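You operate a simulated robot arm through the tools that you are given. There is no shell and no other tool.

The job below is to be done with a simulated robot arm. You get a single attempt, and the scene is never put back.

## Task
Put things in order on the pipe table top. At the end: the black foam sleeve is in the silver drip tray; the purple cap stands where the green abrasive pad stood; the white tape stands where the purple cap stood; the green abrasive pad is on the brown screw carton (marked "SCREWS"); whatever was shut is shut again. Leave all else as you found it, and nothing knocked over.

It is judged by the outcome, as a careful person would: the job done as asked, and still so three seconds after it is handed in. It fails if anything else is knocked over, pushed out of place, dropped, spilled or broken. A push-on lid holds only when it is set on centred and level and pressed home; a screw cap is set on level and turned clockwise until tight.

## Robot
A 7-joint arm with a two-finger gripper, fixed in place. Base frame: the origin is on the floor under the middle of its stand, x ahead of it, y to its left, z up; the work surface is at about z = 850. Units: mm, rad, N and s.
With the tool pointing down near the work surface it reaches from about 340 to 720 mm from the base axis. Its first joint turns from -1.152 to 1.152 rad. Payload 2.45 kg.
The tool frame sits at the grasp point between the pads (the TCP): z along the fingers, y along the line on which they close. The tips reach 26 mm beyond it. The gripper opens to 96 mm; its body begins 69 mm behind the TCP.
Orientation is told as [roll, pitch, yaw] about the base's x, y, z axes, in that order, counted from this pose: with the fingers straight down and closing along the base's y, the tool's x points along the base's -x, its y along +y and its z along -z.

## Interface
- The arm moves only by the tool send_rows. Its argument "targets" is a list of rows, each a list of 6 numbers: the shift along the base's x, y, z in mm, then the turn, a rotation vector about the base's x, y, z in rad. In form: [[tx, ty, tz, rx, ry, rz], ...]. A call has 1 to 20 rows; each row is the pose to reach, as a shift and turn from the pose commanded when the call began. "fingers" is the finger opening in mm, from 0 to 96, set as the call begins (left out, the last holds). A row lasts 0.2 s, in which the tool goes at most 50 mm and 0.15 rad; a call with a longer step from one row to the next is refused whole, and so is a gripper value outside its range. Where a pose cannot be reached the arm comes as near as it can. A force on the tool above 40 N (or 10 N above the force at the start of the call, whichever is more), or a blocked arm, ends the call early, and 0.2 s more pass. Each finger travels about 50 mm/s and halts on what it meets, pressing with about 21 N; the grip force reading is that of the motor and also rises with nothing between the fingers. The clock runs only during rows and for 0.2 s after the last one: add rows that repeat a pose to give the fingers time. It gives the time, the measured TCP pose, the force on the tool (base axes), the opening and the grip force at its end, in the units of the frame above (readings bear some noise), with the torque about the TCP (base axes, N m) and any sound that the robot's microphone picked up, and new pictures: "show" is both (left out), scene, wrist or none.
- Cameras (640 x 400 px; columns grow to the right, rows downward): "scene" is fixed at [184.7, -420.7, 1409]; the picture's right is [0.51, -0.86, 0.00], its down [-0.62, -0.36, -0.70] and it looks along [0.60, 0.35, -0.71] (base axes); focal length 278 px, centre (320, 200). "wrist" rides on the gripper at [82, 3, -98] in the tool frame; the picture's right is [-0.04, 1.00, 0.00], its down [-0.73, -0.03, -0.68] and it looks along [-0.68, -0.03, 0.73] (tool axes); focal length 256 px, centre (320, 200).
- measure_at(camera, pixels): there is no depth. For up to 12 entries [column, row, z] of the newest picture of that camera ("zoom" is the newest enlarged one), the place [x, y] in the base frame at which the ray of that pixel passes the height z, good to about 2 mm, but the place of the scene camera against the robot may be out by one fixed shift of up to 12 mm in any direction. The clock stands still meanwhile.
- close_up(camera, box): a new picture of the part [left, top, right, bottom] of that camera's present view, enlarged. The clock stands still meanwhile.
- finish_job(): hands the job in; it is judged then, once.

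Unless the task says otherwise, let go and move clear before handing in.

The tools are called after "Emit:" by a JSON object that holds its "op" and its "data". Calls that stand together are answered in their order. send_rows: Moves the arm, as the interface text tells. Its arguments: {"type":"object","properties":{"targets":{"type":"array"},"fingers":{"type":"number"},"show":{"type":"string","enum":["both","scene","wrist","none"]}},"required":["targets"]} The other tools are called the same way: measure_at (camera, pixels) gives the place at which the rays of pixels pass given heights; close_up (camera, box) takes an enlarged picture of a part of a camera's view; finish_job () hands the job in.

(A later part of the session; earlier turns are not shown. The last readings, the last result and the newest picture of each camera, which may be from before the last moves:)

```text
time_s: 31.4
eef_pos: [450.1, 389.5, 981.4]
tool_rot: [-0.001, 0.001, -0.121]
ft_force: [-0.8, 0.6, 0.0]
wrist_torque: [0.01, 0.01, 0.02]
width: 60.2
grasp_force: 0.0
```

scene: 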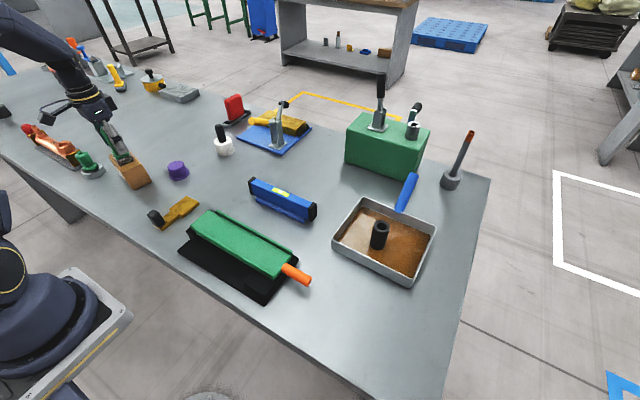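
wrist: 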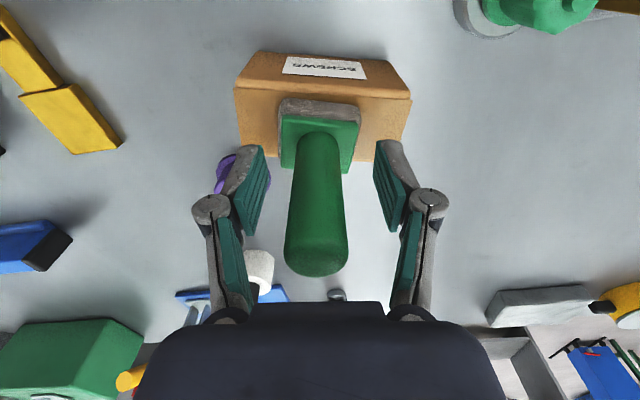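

The pad stands on the carton and the fingers are clear of the handle. Rising straight up and checking.

Emit:
{"op": "send_rows", "data": {"targets": [[0, 0, 15, 0, 0, 0], [0, 0, 50, 0, 0, 0], [0, 0, 95, 0, 0, 0], [0, 0, 130, 0, 0, 0], [0, 0, 140, 0, 0, 0], [0, 0, 140, 0, 0, 0]]}}

Emit:
{"op": "close_up", "data": {"camera": "wrist", "box": [220, 0, 400, 160]}}

Emit:
{"op": "close_up", "data": {"camera": "scene", "box": [70, 100, 190, 200]}}

```text
time_s: 32.8
eef_pos: [450.7, 389.3, 1122.3]
tool_rot: [-0.001, 0.0, -0.118]
ft_force: [-0.7, 0.8, -0.4]
wrist_torque: [-0.03, 0.0, 0.0]
width: 59.9
grasp_force: 0.0
```

scene: 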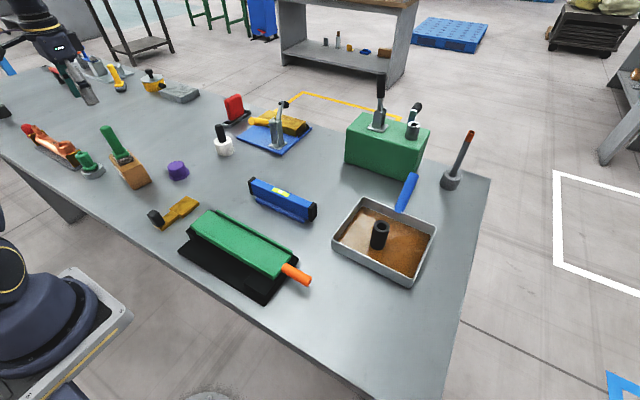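
wrist: 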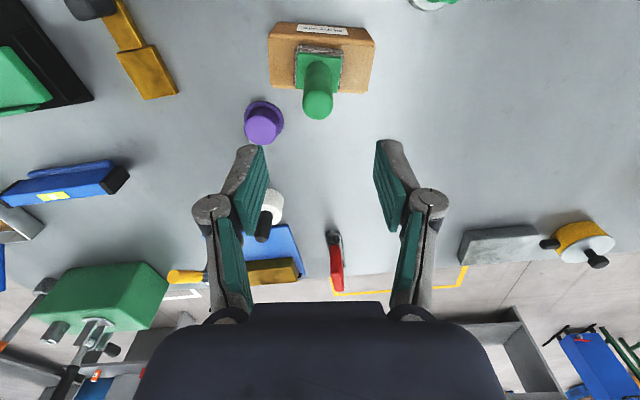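

```text
2.50 times, centred on (310, 80) of wrist
```

zoom: 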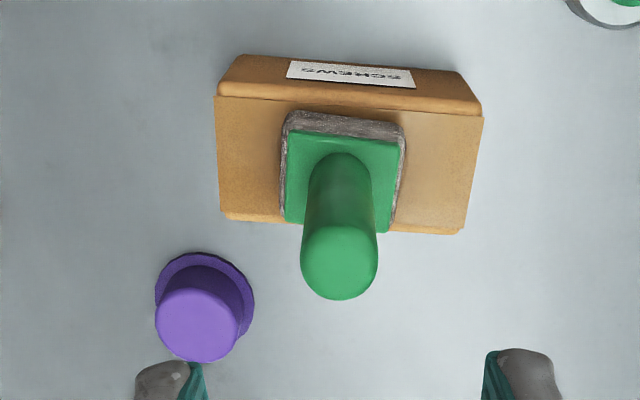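

```text
4.00 times, centred on (130, 150) of scene
```

zoom: 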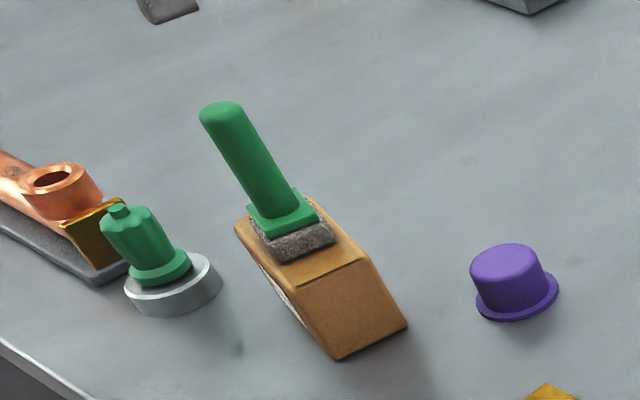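

The pad sits squarely on the carton and the carton hasn't shifted. Now moving over the purple cap at height, with yaw back to zero.

Emit:
{"op": "send_rows", "data": {"targets": [[10, -20, 0, 0, 0, 0.02], [35, -50, 0, 0, 0, 0.06], [60, -80, 0, 0, 0, 0.1], [79, -104, 0, 0, 0, 0.12], [79, -104, -40, 0, 0, 0.12], [79, -104, -70, 0, 0, 0.12], [79, -104, -70, 0, 0, 0.12]], "fingers": 80, "show": "wrist"}}

Emit:
{"op": "close_up", "data": {"camera": "wrist", "box": [240, 20, 400, 140]}}

```text
time_s: 34.4
eef_pos: [529.9, 286.1, 1050.7]
tool_rot: [0.001, 0.0, 0.0]
ft_force: [0.1, -0.3, 0.9]
wrist_torque: [-0.01, 0.01, -0.02]
width: 79.9
grasp_force: 0.0
```

wrist: 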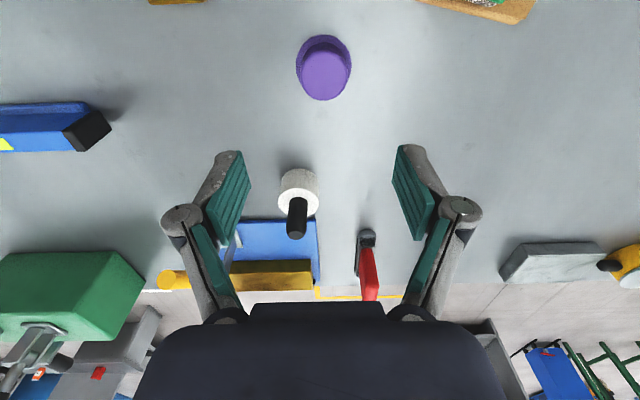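

```text
3.33 times, centred on (320, 80) of wrist
```

zoom: 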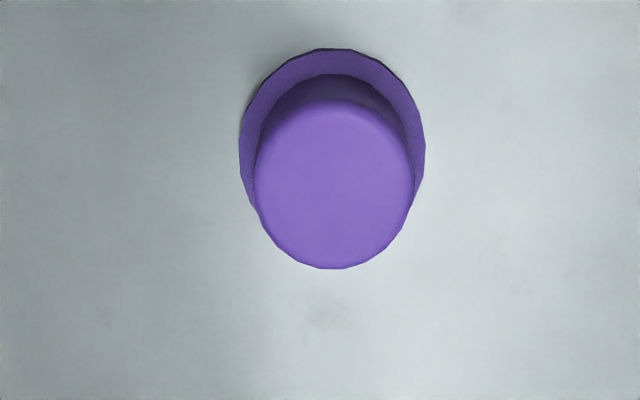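

Emit:
{"op": "measure_at", "data": {"camera": "zoom", "pixels": [[238, 142, 853], [427, 142, 853], [332, 49, 853], [332, 142, 853], [335, 184, 885], [335, 184, 890], [335, 184, 895], [254, 184, 888], [414, 184, 888], [335, 98, 888], [335, 268, 888], [332, 74, 856]]}}

```text
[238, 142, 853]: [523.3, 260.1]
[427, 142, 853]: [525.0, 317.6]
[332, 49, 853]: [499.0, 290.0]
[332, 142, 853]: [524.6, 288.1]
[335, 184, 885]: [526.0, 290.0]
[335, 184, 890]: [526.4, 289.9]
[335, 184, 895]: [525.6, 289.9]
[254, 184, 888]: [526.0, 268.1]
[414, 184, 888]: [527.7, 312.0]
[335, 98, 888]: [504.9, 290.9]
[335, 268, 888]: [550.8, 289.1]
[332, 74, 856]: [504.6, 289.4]
```

Cap centre measures (527.7,289.4), flange about 57 mm, body about 44 mm wide, top near z=888. Moving to a lower hover to verify centring.

Emit:
{"op": "send_rows", "data": {"targets": [[-1, 2, -30, 0, 0, 0], [-2, 3, -60, 0, 0, 0], [-2, 3, -100, 0, 0, 0], [-2, 3, -110, 0, 0, 0], [-2, 3, -110, 0, 0, 0]], "show": "wrist"}}

Emit:
{"op": "close_up", "data": {"camera": "wrist", "box": [220, 50, 420, 220]}}

```text
time_s: 35.6
eef_pos: [526.6, 288.5, 941.5]
tool_rot: [0.001, 0.001, 0.001]
ft_force: [-0.3, -1.0, 0.4]
wrist_torque: [0.04, 0.05, 0.02]
width: 79.7
grasp_force: 0.1
```

wrist: 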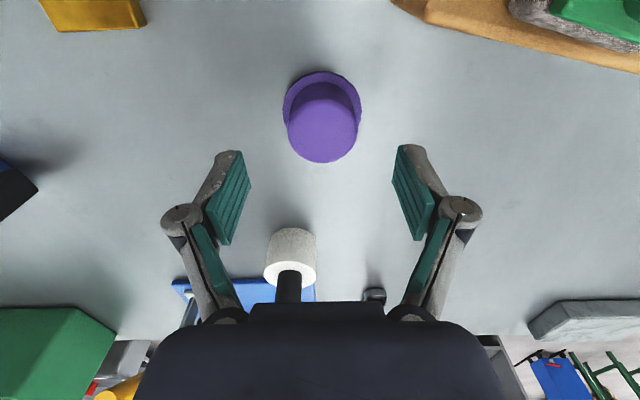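

```text
2.35 times, centred on (320, 135) of wrist
```

zoom: 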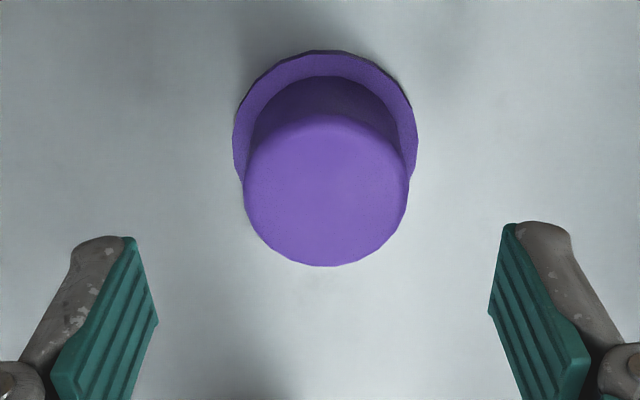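

Emit:
{"op": "measure_at", "data": {"camera": "zoom", "pixels": [[233, 140, 852], [418, 140, 852], [325, 50, 852], [326, 76, 855], [326, 116, 888], [326, 266, 888], [244, 190, 888], [409, 190, 888], [326, 190, 888]]}}

```text
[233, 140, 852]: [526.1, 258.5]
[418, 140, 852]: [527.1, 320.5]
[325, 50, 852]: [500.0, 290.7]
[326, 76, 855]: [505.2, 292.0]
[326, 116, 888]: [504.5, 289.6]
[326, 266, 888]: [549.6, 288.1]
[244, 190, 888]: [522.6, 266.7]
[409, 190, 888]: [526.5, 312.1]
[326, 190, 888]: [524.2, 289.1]
```

Centre confirmed at about (528,289.4), recorded as the tape's future place. Descending so the tips stay just above the flange, then gripping the body.

Emit:
{"op": "send_rows", "data": {"targets": [[1.5, 1, -20, 0, 0, 0], [1.5, 1, -42, 0, 0, 0], [1.5, 1, -55, 0, 0, 0], [1.5, 1, -55, 0, 0, 0]], "show": "wrist"}}

Emit:
{"op": "send_rows", "data": {"targets": [[0, 0, 0, 0, 0, 0], [0, 0, 0, 0, 0, 0], [0, 0, 0, 0, 0, 0], [0, 0, 0, 0, 0, 0]], "fingers": 30, "show": "wrist"}}

```text
time_s: 36.6
eef_pos: [529.6, 289.2, 885.8]
tool_rot: [0.001, -0.001, -0.001]
ft_force: [-0.5, 0.2, 0.1]
wrist_torque: [-0.01, -0.01, 0.0]
width: 79.7
grasp_force: 0.1
```

wrist: 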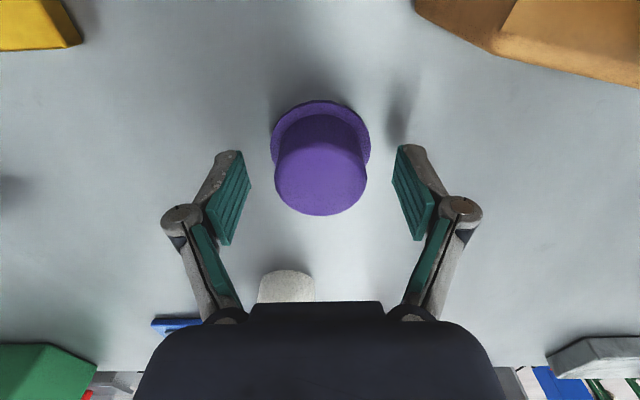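

```text
time_s: 37.6
eef_pos: [529.0, 289.3, 886.6]
tool_rot: [0.0, 0.0, 0.0]
ft_force: [-0.1, -0.6, 1.6]
wrist_torque: [-0.03, 0.0, -0.01]
width: 46.1
grasp_force: 21.0
```

wrist: 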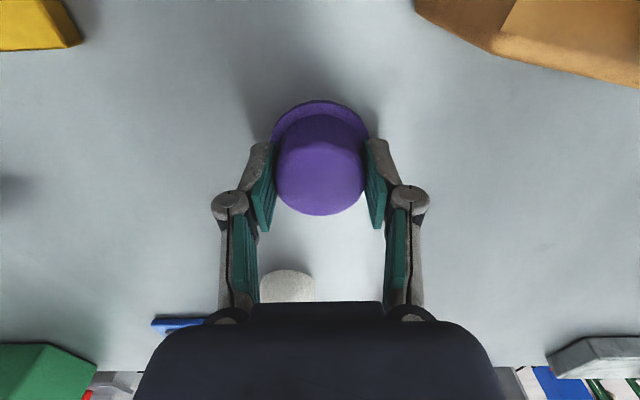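

Cap gripped at 46 mm, 21 N. Lifting slowly and checking it comes along level.

Emit:
{"op": "send_rows", "data": {"targets": [[0, 0, 10, 0, 0, 0], [0, 0, 25, 0, 0, 0], [0, 0, 60, 0, 0, 0], [0, 0, 105, 0, 0, 0], [0, 0, 150, 0, 0, 0], [0, 0, 190, 0, 0, 0], [0, 0, 215, 0, 0, 0], [0, 0, 215, 0, 0, 0]]}}

```text
time_s: 39.4
eef_pos: [527.9, 288.5, 1101.8]
tool_rot: [0.002, 0.001, 0.0]
ft_force: [0.5, -0.4, 0.1]
wrist_torque: [-0.01, -0.01, -0.03]
width: 46.3
grasp_force: 20.8
```

scene: 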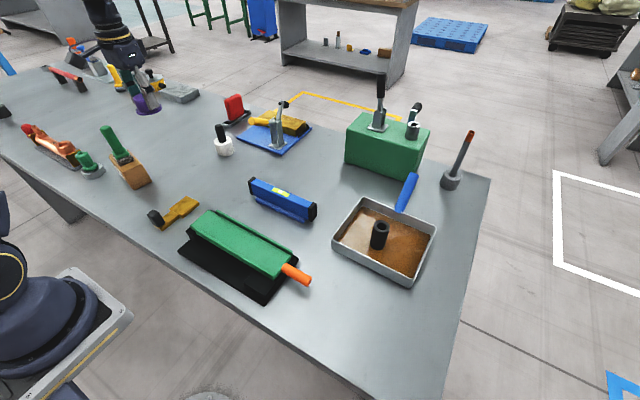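
wrist: 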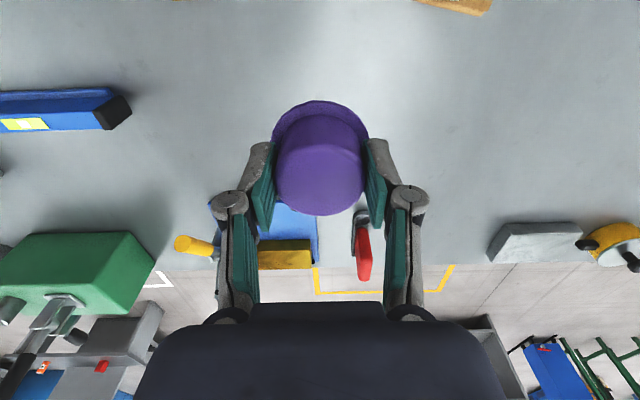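

The cap is held level. Carrying it across to above the pad's old place (451,−370.5).

Emit:
{"op": "send_rows", "data": {"targets": [[-2, -20, 0, 0, 0, 0], [-7, -60, 0, 0, 0, 0], [-12, -105, 0, 0, 0, 0], [-17, -150, 0, 0, 0, 0], [-22, -195, 0, 0, 0, 0], [-28, -240, 0, 0, 0, 0], [-33, -285, 0, 0, 0, 0], [-38, -330, 0, 0, 0, 0], [-44, -375, 0, 0, 0, 0], [-49, -420, 0, 0, 0, 0], [-54, -465, 0, 0, 0, 0], [-59, -510, 0, 0, 0, 0], [-65, -555, 0, 0, 0, 0], [-70, -600, 0, 0, 0, 0], [-75, -640, 0, 0, 0, 0], [-77, -660, 0, 0, 0, 0], [-77, -660, 0, 0, 0, 0]]}}

```text
time_s: 43.0
eef_pos: [451.0, -371.5, 1101.5]
tool_rot: [0.0, 0.001, 0.0]
ft_force: [-0.3, -0.6, 0.7]
wrist_torque: [0.03, 0.0, -0.03]
width: 46.0
grasp_force: 20.4
```

scene: 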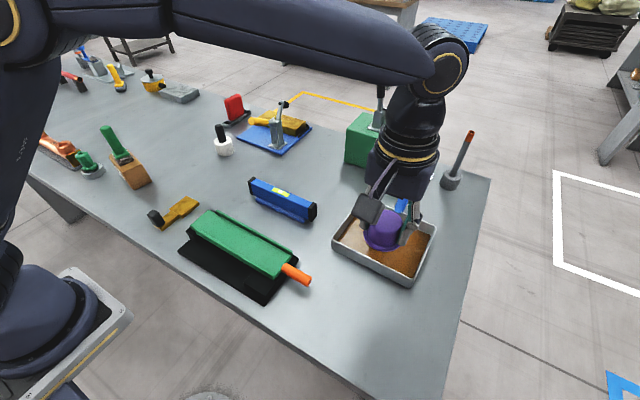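
wrist: 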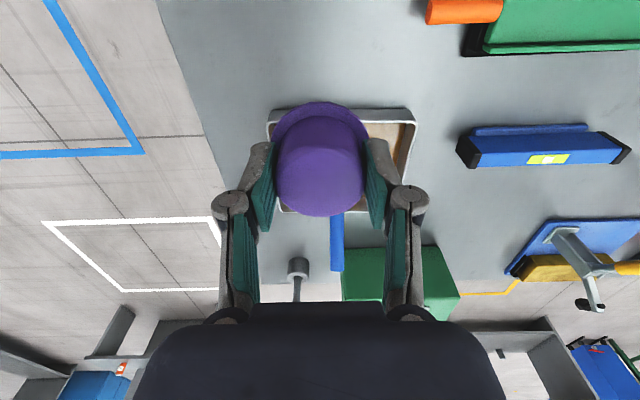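

The cap is over the pad's old place with the table clear beneath. Descending to a few mm above the table.

Emit:
{"op": "send_rows", "data": {"targets": [[0.5, 0.5, -35, 0, 0, 0], [0.5, 0.5, -75, 0, 0, 0], [0.5, 0.5, -115, 0, 0, 0], [0.5, 0.5, -155, 0, 0, 0], [0.5, 0.5, -190, 0, 0, 0], [0.5, 0.5, -205, 0, 0, 0], [0.5, 0.5, -209, 0, 0, 0], [0.5, 0.5, -209, 0, 0, 0]]}}

Emit:
{"op": "send_rows", "data": {"targets": [[0, 0, -2, 0, 0, 0], [0, 0, -4, 0, 0, 0], [0, 0, -5, 0, 0, 0], [0, 0, -5, 0, 0, 0]], "show": "none"}}

```text
time_s: 44.8
eef_pos: [452.1, -371.2, 890.6]
tool_rot: [0.001, 0.0, 0.0]
ft_force: [0.5, -0.3, 0.5]
wrist_torque: [-0.01, -0.01, 0.0]
width: 46.4
grasp_force: 20.9
```

scene: 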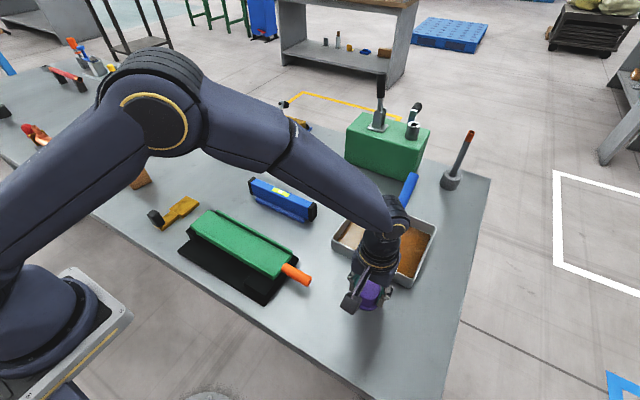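
wrist: 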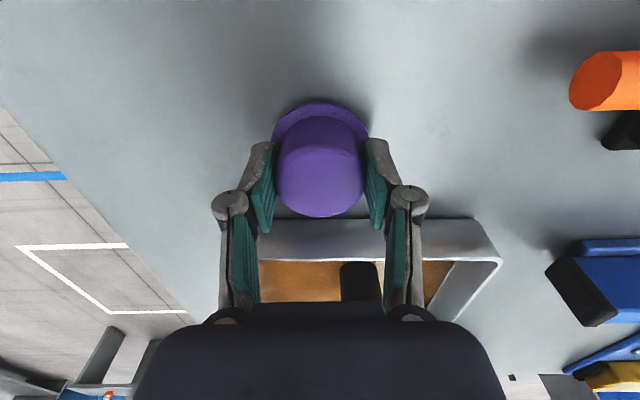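

```text
time_s: 45.8
eef_pos: [452.6, -371.6, 887.5]
tool_rot: [0.001, -0.001, 0.0]
ft_force: [-0.2, 0.8, -1.1]
wrist_torque: [0.02, -0.01, -0.03]
width: 46.1
grasp_force: 21.3
```

No contact yet at z≈887.5. Continuing down in 1 mm steps.

Emit:
{"op": "send_rows", "data": {"targets": [[0, 0, -1, 0, 0, 0], [0, 0, -1, 0, 0, 0]], "show": "none"}}

Emit:
{"op": "send_rows", "data": {"targets": [[0, 0, -1, 0, 0, 0], [0, 0, -1, 0, 0, 0]], "show": "none"}}

```text
time_s: 46.4
eef_pos: [452.3, -370.3, 886.8]
tool_rot: [0.001, -0.001, 0.001]
ft_force: [-0.3, 1.1, 3.2]
wrist_torque: [0.04, 0.0, -0.03]
width: 46.3
grasp_force: 21.0
```

```text
time_s: 47.0
eef_pos: [452.6, -371.4, 886.0]
tool_rot: [0.0, -0.003, 0.0]
ft_force: [-2.4, 4.1, 16.9]
wrist_torque: [0.1, 0.04, -0.03]
width: 46.0
grasp_force: 21.0
```

The cap is on the table (force 17 N at z≈886). Opening the fingers and rising.

Emit:
{"op": "send_rows", "data": {"targets": [[0, 0, 0.5, 0, 0, 0], [0, 0, 0.5, 0, 0, 0], [0, 0, 0.5, 0, 0, 0]], "fingers": 76, "show": "wrist"}}

Emit:
{"op": "send_rows", "data": {"targets": [[0, 0, 15, 0, 0, 0], [0, 0, 50, 0, 0, 0], [0, 0, 95, 0, 0, 0], [0, 0, 145, 0, 0, 0], [0, 0, 190, 0, 0, 0], [0, 0, 220, 0, 0, 0], [0, 0, 230, 0, 0, 0], [0, 0, 230, 0, 0, 0]]}}

Emit:
{"op": "close_up", "data": {"camera": "wrist", "box": [240, 0, 400, 140]}}

```text
time_s: 47.8
eef_pos: [451.4, -370.0, 887.2]
tool_rot: [0.0, -0.001, 0.0]
ft_force: [0.6, 0.2, 0.5]
wrist_torque: [0.01, 0.03, 0.04]
width: 76.0
grasp_force: 0.1
```

wrist: 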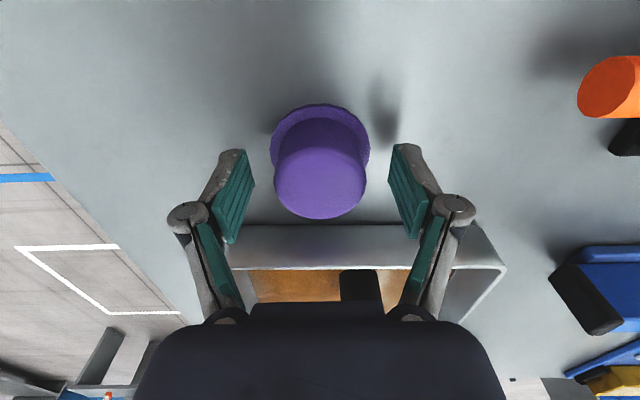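

```text
time_s: 49.6
eef_pos: [451.6, -370.0, 1115.9]
tool_rot: [0.0, 0.001, 0.0]
ft_force: [0.2, -0.7, -0.5]
wrist_torque: [0.0, -0.02, -0.01]
width: 76.3
grasp_force: 0.1
```

scene: 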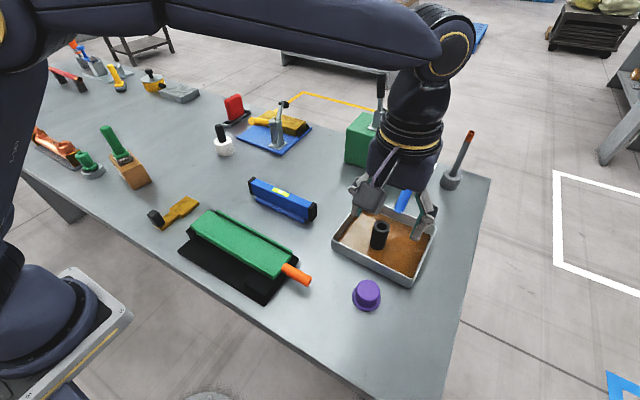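
wrist: 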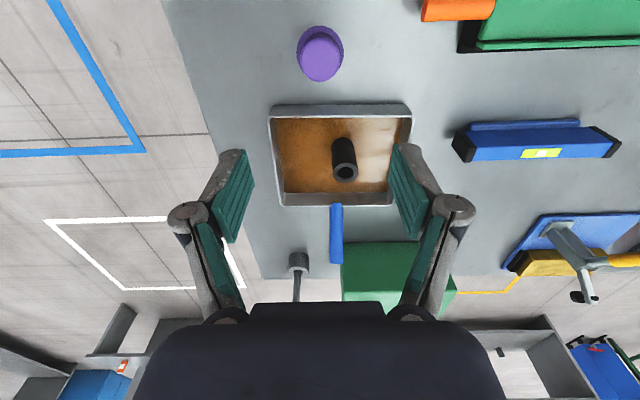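

```text
2.86 times, centred on (320, 70) of wrist
```

zoom: 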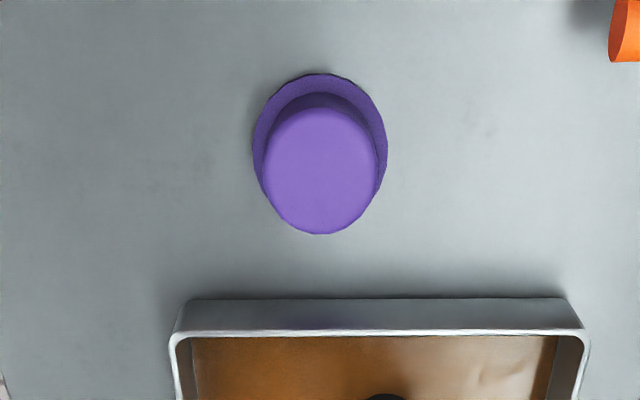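

The cap stands upright at the pad's old place. Now travelling back (staying at moderate x, high) to view the tape.

Emit:
{"op": "send_rows", "data": {"targets": [[0, 20, 0, 0, 0, 0], [0, 60, 0, 0, 0, 0], [5, 105, 0, 0, 0, 0], [10, 150, 0, 0, 0, 0], [15, 195, 0, 0, 0, 0], [20, 240, 0, 0, 0, 0], [25, 285, 0, 0, 0, 0], [30, 330, 0, 0, 0, 0], [35, 375, 0, 0, 0, 0], [40, 420, 0, 0, 0, 0], [50, 465, 0, 0, 0, 0], [70, 510, 0, 0, 0, 0], [90, 550, 0, 0, 0, 0], [115, 590, 0, 0, 0, 0], [140, 615, 0, 0, 0, 0], [150, 621, 0, 0, 0, 0], [150, 621, 0, 0, 0, 0]]}}

Emit:
{"op": "close_up", "data": {"camera": "wrist", "box": [240, 40, 420, 220]}}

```text
time_s: 53.2
eef_pos: [601.4, 250.0, 1116.8]
tool_rot: [0.0, 0.0, 0.001]
ft_force: [0.0, -0.8, -0.2]
wrist_torque: [-0.02, 0.02, 0.03]
width: 76.2
grasp_force: 0.0
```

scene: 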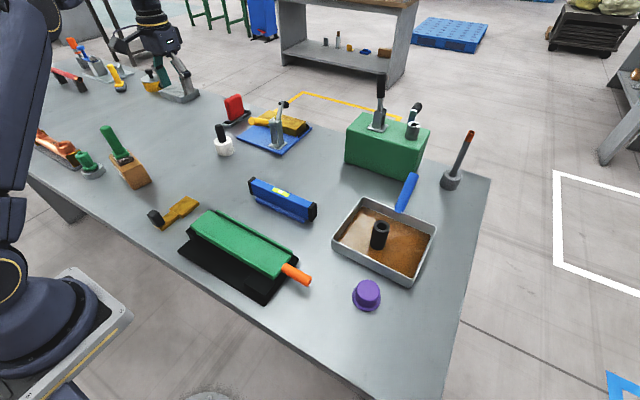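
wrist: 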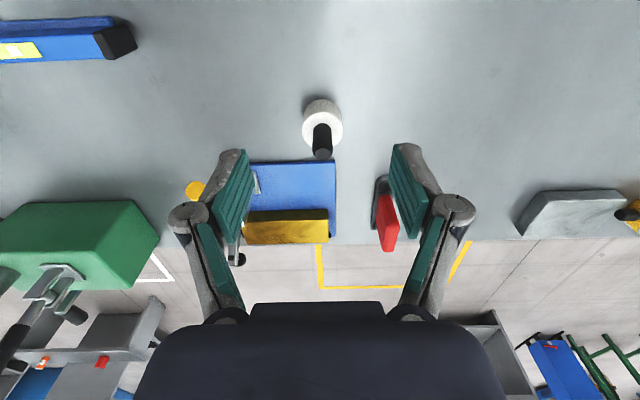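

```text
2.22 times, centred on (330, 130) of wrist
```

zoom: 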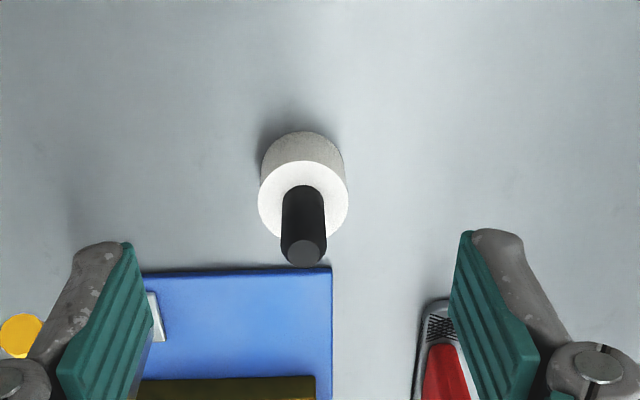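

Emit:
{"op": "measure_at", "data": {"camera": "zoom", "pixels": [[303, 131, 850], [262, 165, 850], [344, 165, 850], [303, 202, 888], [258, 205, 888], [348, 205, 888], [303, 255, 940], [303, 255, 950], [285, 250, 940], [326, 250, 940], [330, 268, 855], [430, 305, 860]]}}

Emit:
{"op": "measure_at", "data": {"camera": "wrist", "pixels": [[303, 76, 850], [193, 190, 900], [385, 180, 855], [388, 245, 900], [245, 163, 852], [334, 160, 852]]}}

Emit:
{"op": "close_up", "data": {"camera": "scene", "box": [200, 80, 300, 170]}}

```text
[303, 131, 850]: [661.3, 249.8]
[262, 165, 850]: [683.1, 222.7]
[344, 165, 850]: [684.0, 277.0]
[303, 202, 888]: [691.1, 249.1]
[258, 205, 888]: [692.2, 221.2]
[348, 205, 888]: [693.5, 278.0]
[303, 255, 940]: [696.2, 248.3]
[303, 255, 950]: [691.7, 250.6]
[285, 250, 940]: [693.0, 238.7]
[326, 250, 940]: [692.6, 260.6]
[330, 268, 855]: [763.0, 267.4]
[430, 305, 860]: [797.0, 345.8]
```

```text
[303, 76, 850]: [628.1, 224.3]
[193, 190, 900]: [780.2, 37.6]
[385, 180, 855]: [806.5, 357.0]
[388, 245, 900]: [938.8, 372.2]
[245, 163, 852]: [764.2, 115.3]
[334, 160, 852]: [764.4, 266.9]
```

```text
4.44 times, centred on (250, 125) of scene
```

zoom: 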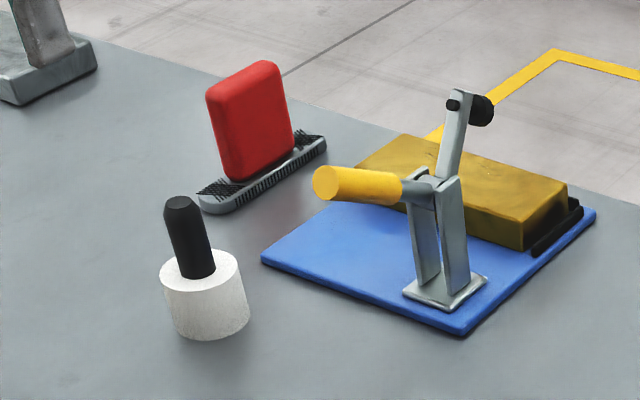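

The tape is at about (690,250), ring 56 mm wide, top near 888, with the black post up to about 948. It is near the reach limit, so I'll tilt the tool outward 0.2 rad about y (gripper leaning back), and approach for a closer look.

Emit:
{"op": "send_rows", "data": {"targets": [[5, 0, 0, 0, -0.07, 0], [10, 0, 0, 0, -0.14, 0], [20, 0, -20, 0, -0.2, 0], [30, 0, -40, 0, -0.2, 0], [40, 0, -60, 0, -0.2, 0], [40, 0, -60, 0, -0.2, 0]], "fingers": 90}}

Emit:
{"op": "close_up", "data": {"camera": "wrist", "box": [230, 20, 410, 220]}}

```text
time_s: 54.6
eef_pos: [642.5, 250.1, 1054.4]
tool_rot: [0.0, -0.2, -0.001]
ft_force: [-0.3, -0.4, 0.6]
wrist_torque: [-0.02, 0.02, -0.01]
width: 90.1
grasp_force: 0.1
```

scene: 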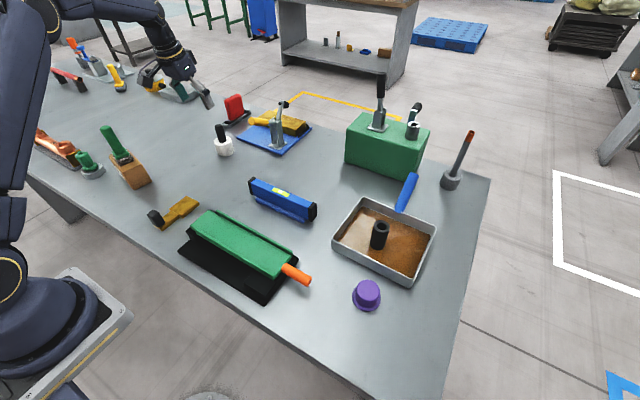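
wrist: 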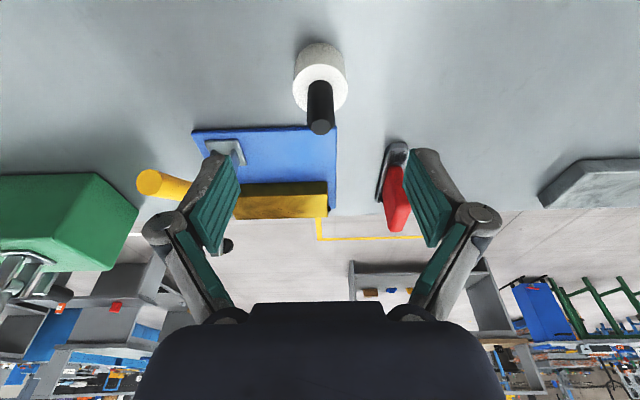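

```text
2.00 times, centred on (320, 120) of wrist
```

zoom: 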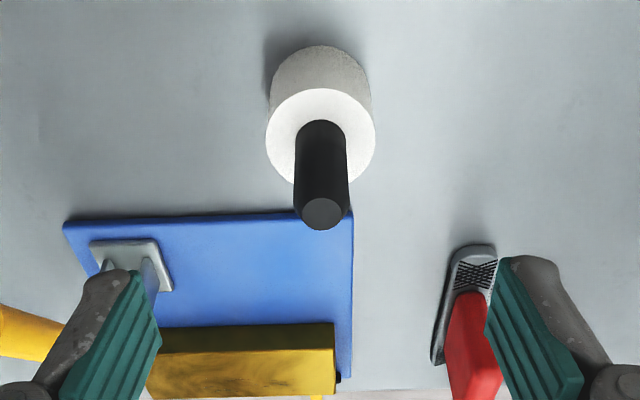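

Emit:
{"op": "measure_at", "data": {"camera": "zoom", "pixels": [[318, 47, 850], [268, 95, 850], [372, 95, 850], [320, 89, 885], [320, 89, 890], [320, 89, 895], [265, 136, 890], [376, 136, 890], [322, 212, 945], [322, 212, 950], [322, 212, 940], [40, 350, 900]]}}

```text
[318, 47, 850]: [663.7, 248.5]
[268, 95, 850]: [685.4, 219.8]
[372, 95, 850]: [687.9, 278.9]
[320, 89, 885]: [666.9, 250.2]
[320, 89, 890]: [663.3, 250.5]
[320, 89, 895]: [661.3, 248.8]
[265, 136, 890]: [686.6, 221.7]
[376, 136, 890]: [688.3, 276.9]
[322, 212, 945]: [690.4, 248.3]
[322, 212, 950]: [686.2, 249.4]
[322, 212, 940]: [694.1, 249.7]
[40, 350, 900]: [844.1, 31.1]
```

Ring centre (691.5,249.5), ring top z≈890, post top z≈944. Moving to directly above at z≈985 to check the arm reaches there.

Emit:
{"op": "send_rows", "data": {"targets": [[15, 0, -15, 0, 0, 0], [31, -0.5, -35, 0, 0, 0], [46.5, -0.5, -55, 0, 0, 0], [46.5, -0.5, -69, 0, 0, 0], [46.5, -0.5, -69, 0, 0, 0]]}}

```text
time_s: 55.8
eef_pos: [688.9, 250.3, 986.2]
tool_rot: [0.0, -0.2, 0.0]
ft_force: [-0.6, 0.8, 0.1]
wrist_torque: [0.02, 0.01, -0.01]
width: 90.1
grasp_force: 0.0
```

scene: 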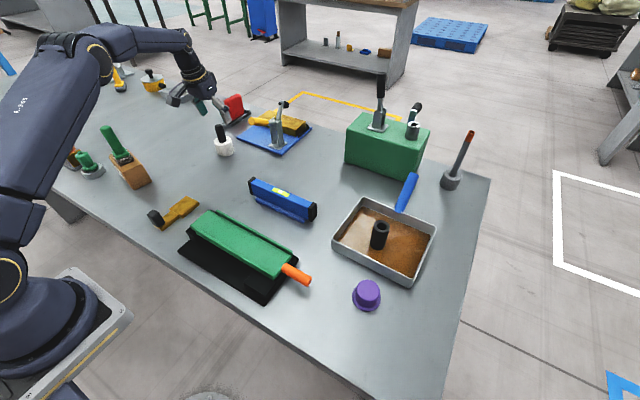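
wrist: 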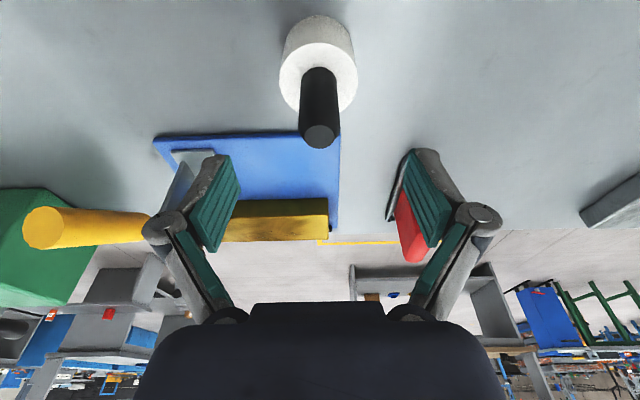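

Reached cleanly. Re-measuring the tape from here and checking the yellow clamp handle's clearance.

Emit:
{"op": "measure_at", "data": {"camera": "wrist", "pixels": [[317, 16, 850], [317, 45, 890], [279, 80, 890], [358, 80, 890], [319, 133, 944], [40, 228, 900], [40, 228, 930], [150, 225, 900], [150, 225, 930]]}}

Emit:
{"op": "measure_at", "data": {"camera": "scene", "pixels": [[251, 121.5, 880], [251, 121.5, 900], [251, 121.5, 930], [277, 143, 855]]}}

Emit:
{"op": "close_up", "data": {"camera": "scene", "box": [160, 60, 300, 170]}}

```text
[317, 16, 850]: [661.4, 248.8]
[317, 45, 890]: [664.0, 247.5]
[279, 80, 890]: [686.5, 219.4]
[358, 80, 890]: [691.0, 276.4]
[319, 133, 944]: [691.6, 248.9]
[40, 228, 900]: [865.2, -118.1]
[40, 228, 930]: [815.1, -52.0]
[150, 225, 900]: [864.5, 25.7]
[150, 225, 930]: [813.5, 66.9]
```

```text
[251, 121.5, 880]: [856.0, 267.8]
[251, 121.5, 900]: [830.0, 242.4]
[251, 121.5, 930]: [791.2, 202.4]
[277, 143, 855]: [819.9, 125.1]
```

```text
3.64 times, centred on (230, 115) of scene
```

zoom: 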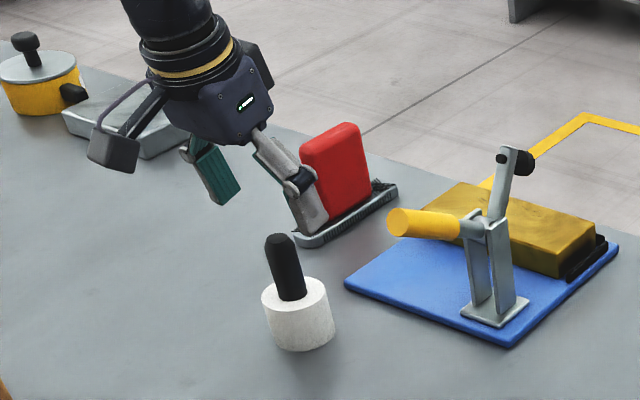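

The clamp's yellow handle end works out near (698,105,1000), about 130 mm from the gripper centre line, so it clears. Descending around the tape ring, shifting y by −1.5.

Emit:
{"op": "send_rows", "data": {"targets": [[0, -1.5, -20, 0, 0, 0], [0, -1.5, -45, 0, 0, 0], [0, -1.5, -70, 0, 0, 0], [0, -1.5, -90, 0, 0, 0], [0, -1.5, -99, 0, 0, 0], [0, -1.5, -99, 0, 0, 0]]}}

Emit:
{"op": "close_up", "data": {"camera": "scene", "box": [160, 70, 300, 180]}}

```text
time_s: 57.2
eef_pos: [689.4, 248.4, 887.4]
tool_rot: [0.001, -0.201, -0.002]
ft_force: [0.2, 0.4, 0.6]
wrist_torque: [-0.04, 0.0, -0.05]
width: 89.8
grasp_force: 0.0
```

scene: 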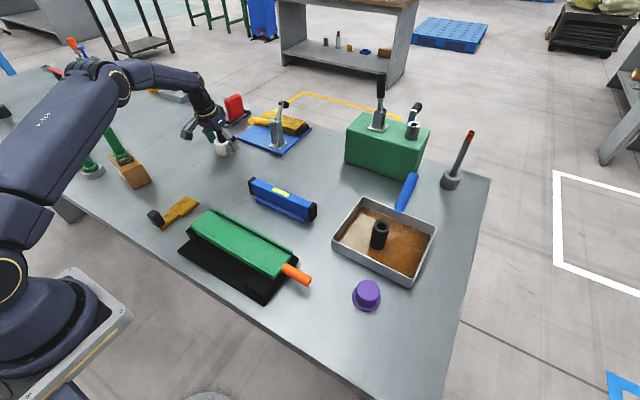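
wrist: 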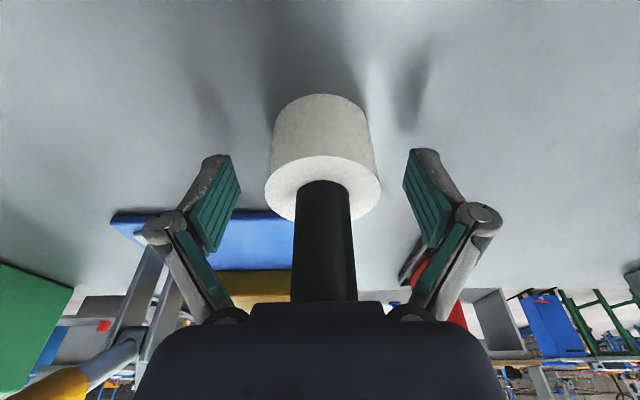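

```text
3.64 times, centred on (230, 125) of scene
```

zoom: 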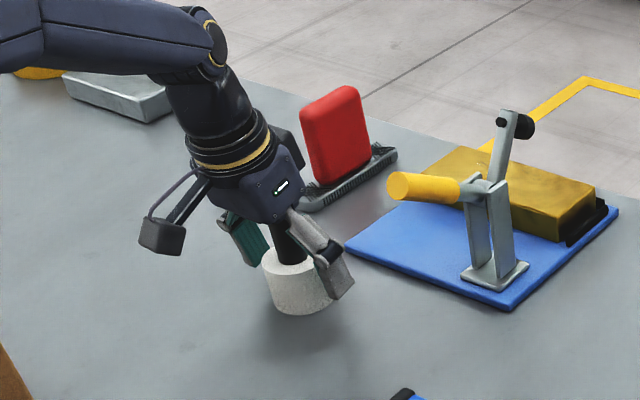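

The ring sits centred between the pads (wrist 323,150) with no palm contact. Closing on the ring.

Emit:
{"op": "send_rows", "data": {"targets": [[0, 0, 0, 0, 0, 0], [0, 0, 0, 0, 0, 0], [0, 0, 0, 0, 0, 0], [0, 0, 0, 0, 0, 0]], "fingers": 40, "show": "wrist"}}

```text
time_s: 58.2
eef_pos: [689.3, 248.9, 887.4]
tool_rot: [-0.001, -0.2, 0.001]
ft_force: [-1.3, 1.4, 1.0]
wrist_torque: [-0.04, 0.02, -0.01]
width: 54.8
grasp_force: 21.3
```

wrist: 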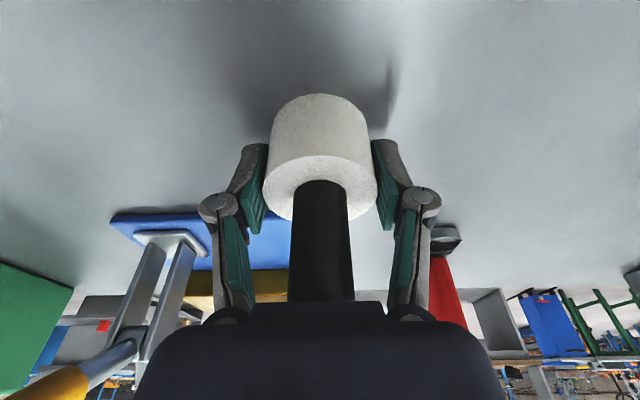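

Ring gripped at 54.8 mm, 21 N. Lifting straight up, slowly at first, and checking the post comes along.

Emit:
{"op": "send_rows", "data": {"targets": [[0, 0, 5, 0, 0, 0], [0, 0, 12, 0, 0, 0], [0, 0, 30, 0, 0, 0], [0, 0, 60, 0, 0, 0], [0, 0, 90, 0, 0, 0], [0, 0, 100, 0, 0, 0], [0, 0, 100, 0, 0, 0]]}}

Emit:
{"op": "close_up", "data": {"camera": "scene", "box": [140, 50, 280, 180]}}

```text
time_s: 59.8
eef_pos: [688.2, 249.0, 989.6]
tool_rot: [-0.002, -0.199, 0.0]
ft_force: [0.1, -0.1, -0.1]
wrist_torque: [0.02, 0.02, 0.01]
width: 55.0
grasp_force: 21.0
```

scene: 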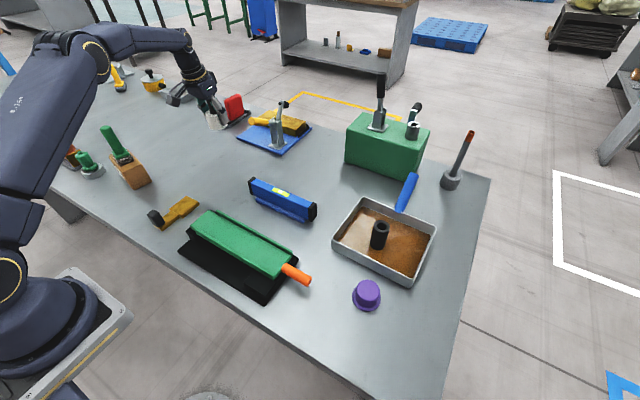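
wrist: 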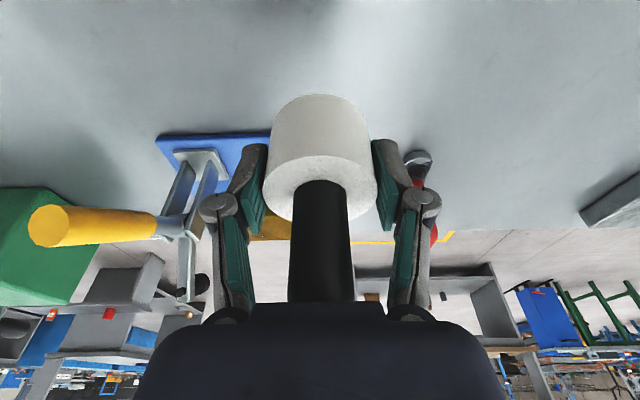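

```text
3.08 times, centred on (210, 115) of scene
```

zoom: 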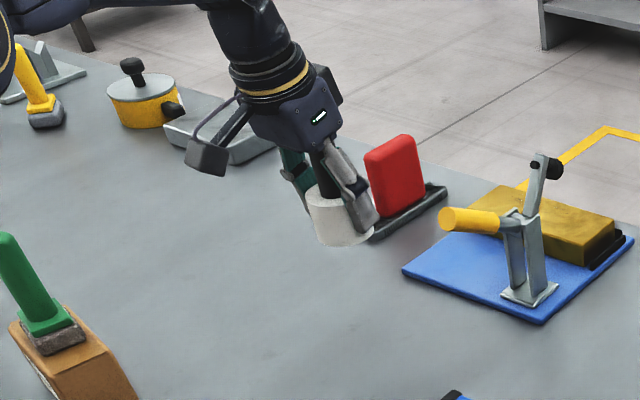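

The tape and its post came up together, level. Carrying it back toward the cap's old place at (528,289.4), and checking the gold tool's knob for clearance.

Emit:
{"op": "send_rows", "data": {"targets": [[-20, 5, 5, 0, 0, 0], [-60, 15, 10, 0, 0, 0], [-100, 25, 10, 0, 0, 0], [-140, 36, 10, 0, 0, 0], [-162.5, 40.5, 10, 0, 0, 0], [-162.5, 40.5, 10, 0, 0, 0]]}}

Emit:
{"op": "measure_at", "data": {"camera": "scene", "pixels": [[155, 217, 860], [155, 213, 890], [148, 212, 900], [197, 200, 860]]}}

Emit:
{"op": "close_up", "data": {"camera": "scene", "box": [60, 60, 240, 220]}}

```text
time_s: 61.2
eef_pos: [525.5, 289.7, 999.6]
tool_rot: [0.001, -0.201, 0.001]
ft_force: [-0.4, -0.2, -0.7]
wrist_torque: [0.0, -0.01, 0.0]
width: 54.8
grasp_force: 20.9
```

scene: 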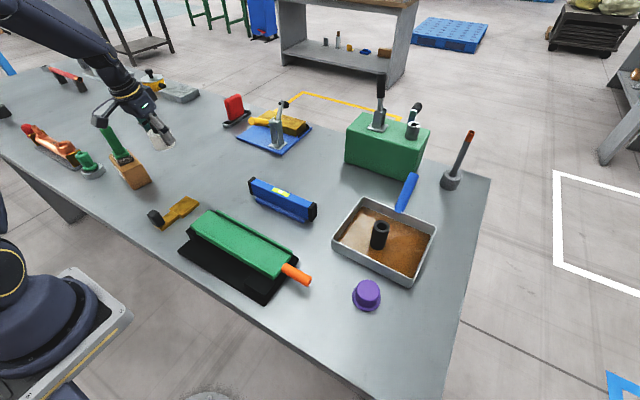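
wrist: 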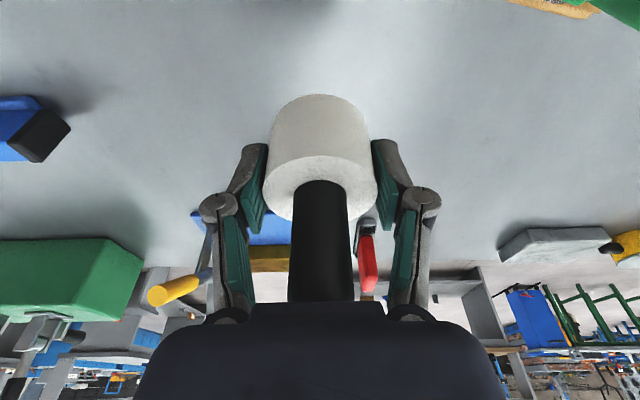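

```text
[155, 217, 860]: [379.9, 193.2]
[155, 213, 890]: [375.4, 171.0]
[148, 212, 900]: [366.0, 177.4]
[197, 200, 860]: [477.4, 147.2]
```

```text
2.50 times, centred on (150, 140) of scene
```

zoom: 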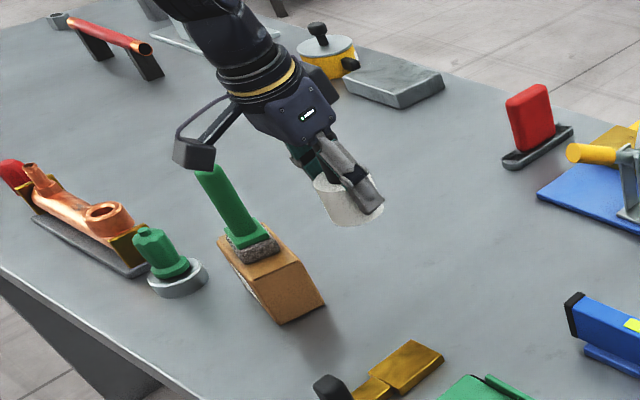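

The gold tool and pad handle are clear of the camera's path. Descending to just above the table.

Emit:
{"op": "send_rows", "data": {"targets": [[0.5, 0, -25, 0, 0, 0], [0.5, 0, -55, 0, 0, 0], [0.5, 0, -85, 0, 0, 0], [0.5, 0, -102, 0, 0, 0], [0.5, 0, -107, 0, 0, 0], [0.5, 0, -107, 0, 0, 0]]}}

Emit:
{"op": "close_up", "data": {"camera": "scene", "box": [80, 90, 220, 200]}}

```text
time_s: 62.6
eef_pos: [526.9, 288.9, 890.2]
tool_rot: [0.0, -0.202, 0.0]
ft_force: [0.1, -0.4, -1.9]
wrist_torque: [0.0, 0.02, 0.0]
width: 55.0
grasp_force: 21.0
```

scene: 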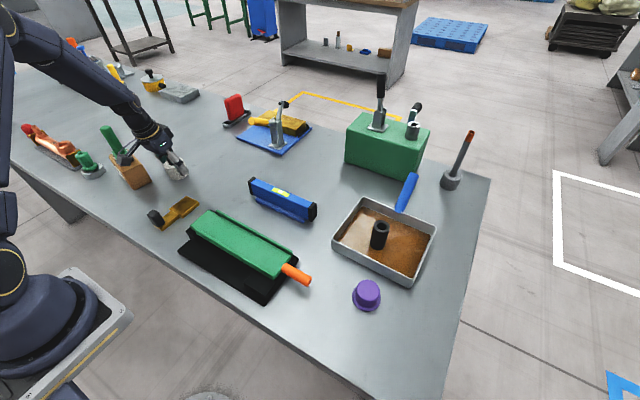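
wrist: 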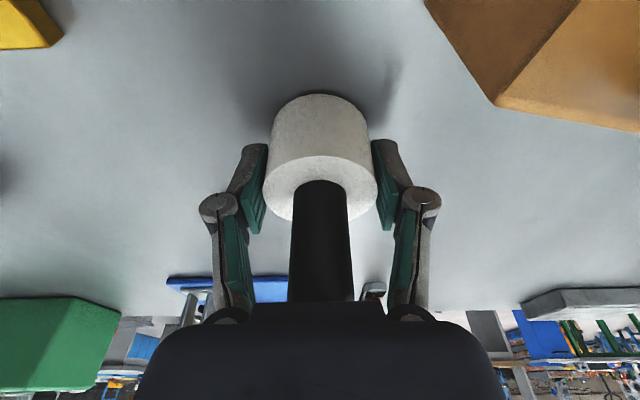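

```text
3.64 times, centred on (150, 145) of scene
```

zoom: 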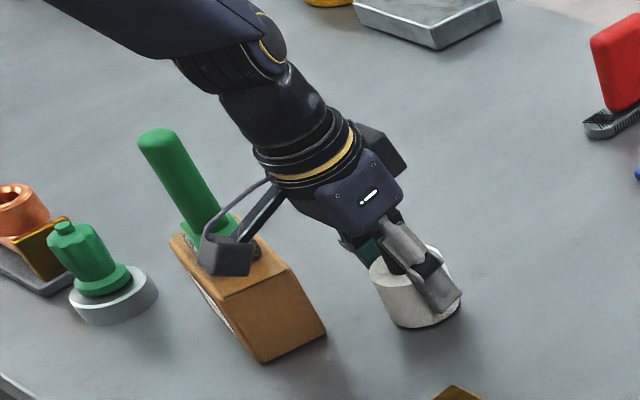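

The camera housing passes in front of the carton without touching (force ≈0). Lowering the last millimetres.

Emit:
{"op": "send_rows", "data": {"targets": [[0, 0, -1, 0, 0, 0], [0, 0, -2, 0, 0, 0], [0, 0, -2, 0, 0, 0]], "show": "none"}}

Emit:
{"op": "send_rows", "data": {"targets": [[0, 0, -1, 0, 0, 0], [0, 0, -1, 0, 0, 0]], "show": "none"}}

```text
time_s: 63.4
eef_pos: [526.9, 290.4, 888.8]
tool_rot: [0.001, -0.201, -0.001]
ft_force: [-0.3, -0.2, -0.9]
wrist_torque: [-0.02, 0.0, 0.0]
width: 54.8
grasp_force: 21.0
```

```text
time_s: 64.0
eef_pos: [526.5, 289.4, 888.3]
tool_rot: [0.001, -0.201, 0.0]
ft_force: [-0.4, -0.9, 1.5]
wrist_torque: [-0.08, 0.05, 0.03]
width: 55.1
grasp_force: 21.0
```

Emit:
{"op": "send_rows", "data": {"targets": [[0, 0, -1, 0, 0, 0], [0, 0, -1, 0, 0, 0]], "show": "none"}}

```text
time_s: 64.6
eef_pos: [527.1, 289.6, 888.2]
tool_rot: [-0.001, -0.202, -0.001]
ft_force: [-3.9, -2.6, 16.1]
wrist_torque: [-0.12, 0.12, 0.03]
width: 55.0
grasp_force: 20.1
```

The ring is on the table (16 N). Opening the fingers wide, then rising straight up off the post.

Emit:
{"op": "send_rows", "data": {"targets": [[0, 0, 0.5, 0, 0, 0], [0, 0, 0.5, 0, 0, 0], [0, 0, 0.5, 0, 0, 0], [0, 0, 0.5, 0, 0, 0]], "fingers": 88, "show": "wrist"}}

Emit:
{"op": "send_rows", "data": {"targets": [[0, 0, 10, 0, 0, 0], [0, 0, 35, 0, 0, 0], [0, 0, 70, 0, 0, 0], [0, 0, 110, 0, 0, 0], [0, 0, 150, 0, 0, 0], [0, 0, 190, 0, 0, 0], [0, 0, 200, 0, 0, 0], [0, 0, 200, 0, 0, 0]]}}

Emit:
{"op": "close_up", "data": {"camera": "scene", "box": [80, 90, 220, 220]}}

```text
time_s: 65.6
eef_pos: [527.1, 289.7, 887.5]
tool_rot: [0.001, -0.201, 0.0]
ft_force: [0.4, -0.6, -0.9]
wrist_torque: [-0.03, -0.01, -0.01]
width: 87.9
grasp_force: 0.0
```

wrist: 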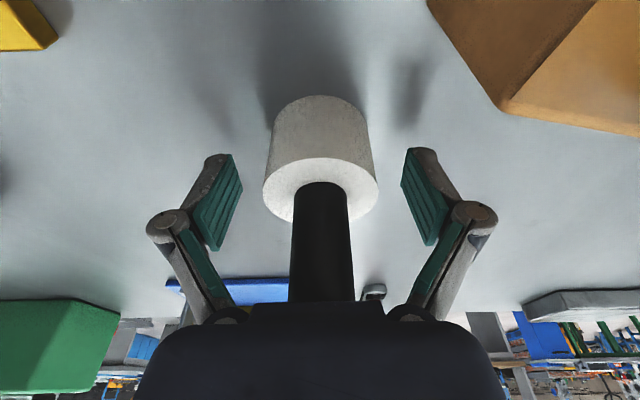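

```text
time_s: 67.4
eef_pos: [525.9, 287.4, 1088.7]
tool_rot: [0.001, -0.2, 0.0]
ft_force: [0.8, -0.3, -0.2]
wrist_torque: [-0.02, 0.0, 0.01]
width: 88.0
grasp_force: 0.0
```

scene: 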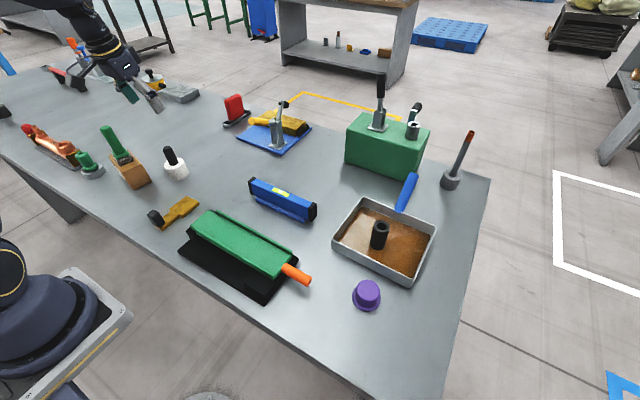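
wrist: 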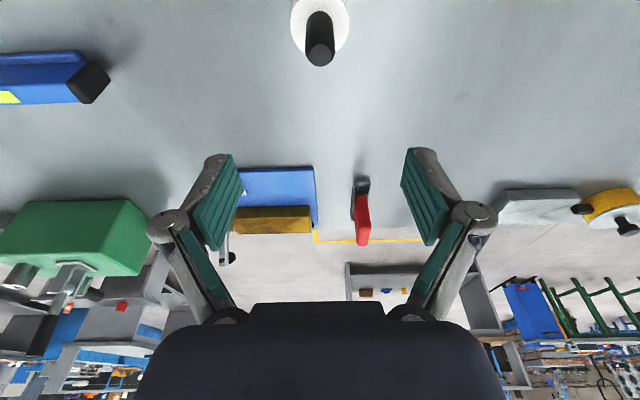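

```text
3.08 times, centred on (150, 155) of scene
```

zoom: 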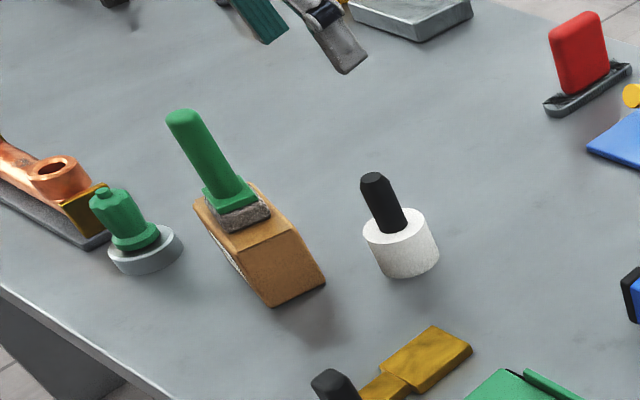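

All four items appear in place: tape upright at scene (176,165), pad on the carton, cap at (367,295), sleeve in the tray. I'll verify the cap and tray with the same close-up as at the start, and confirm nothing else shifted.

Emit:
{"op": "close_up", "data": {"camera": "scene", "box": [320, 190, 480, 320]}}

Emit:
{"op": "measure_at", "data": {"camera": "scene", "pixels": [[366.5, 297.5, 852], [178.2, 175.1, 850], [139, 185, 850]]}}

Emit:
{"op": "close_up", "data": {"camera": "scene", "box": [100, 110, 260, 210]}}

```text
3.08 times, centred on (400, 255) of scene
```

zoom: 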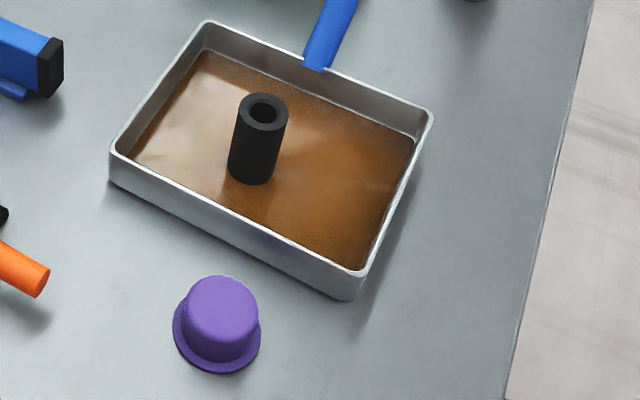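

```text
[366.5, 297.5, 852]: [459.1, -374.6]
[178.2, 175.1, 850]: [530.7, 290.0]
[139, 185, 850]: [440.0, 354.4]
```

```text
4.00 times, centred on (180, 160) of scene
```

zoom: 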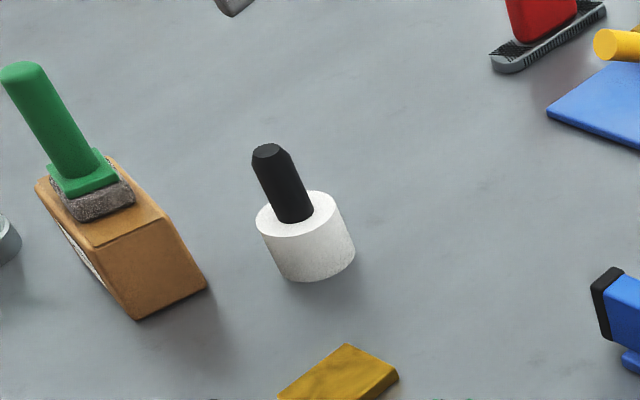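

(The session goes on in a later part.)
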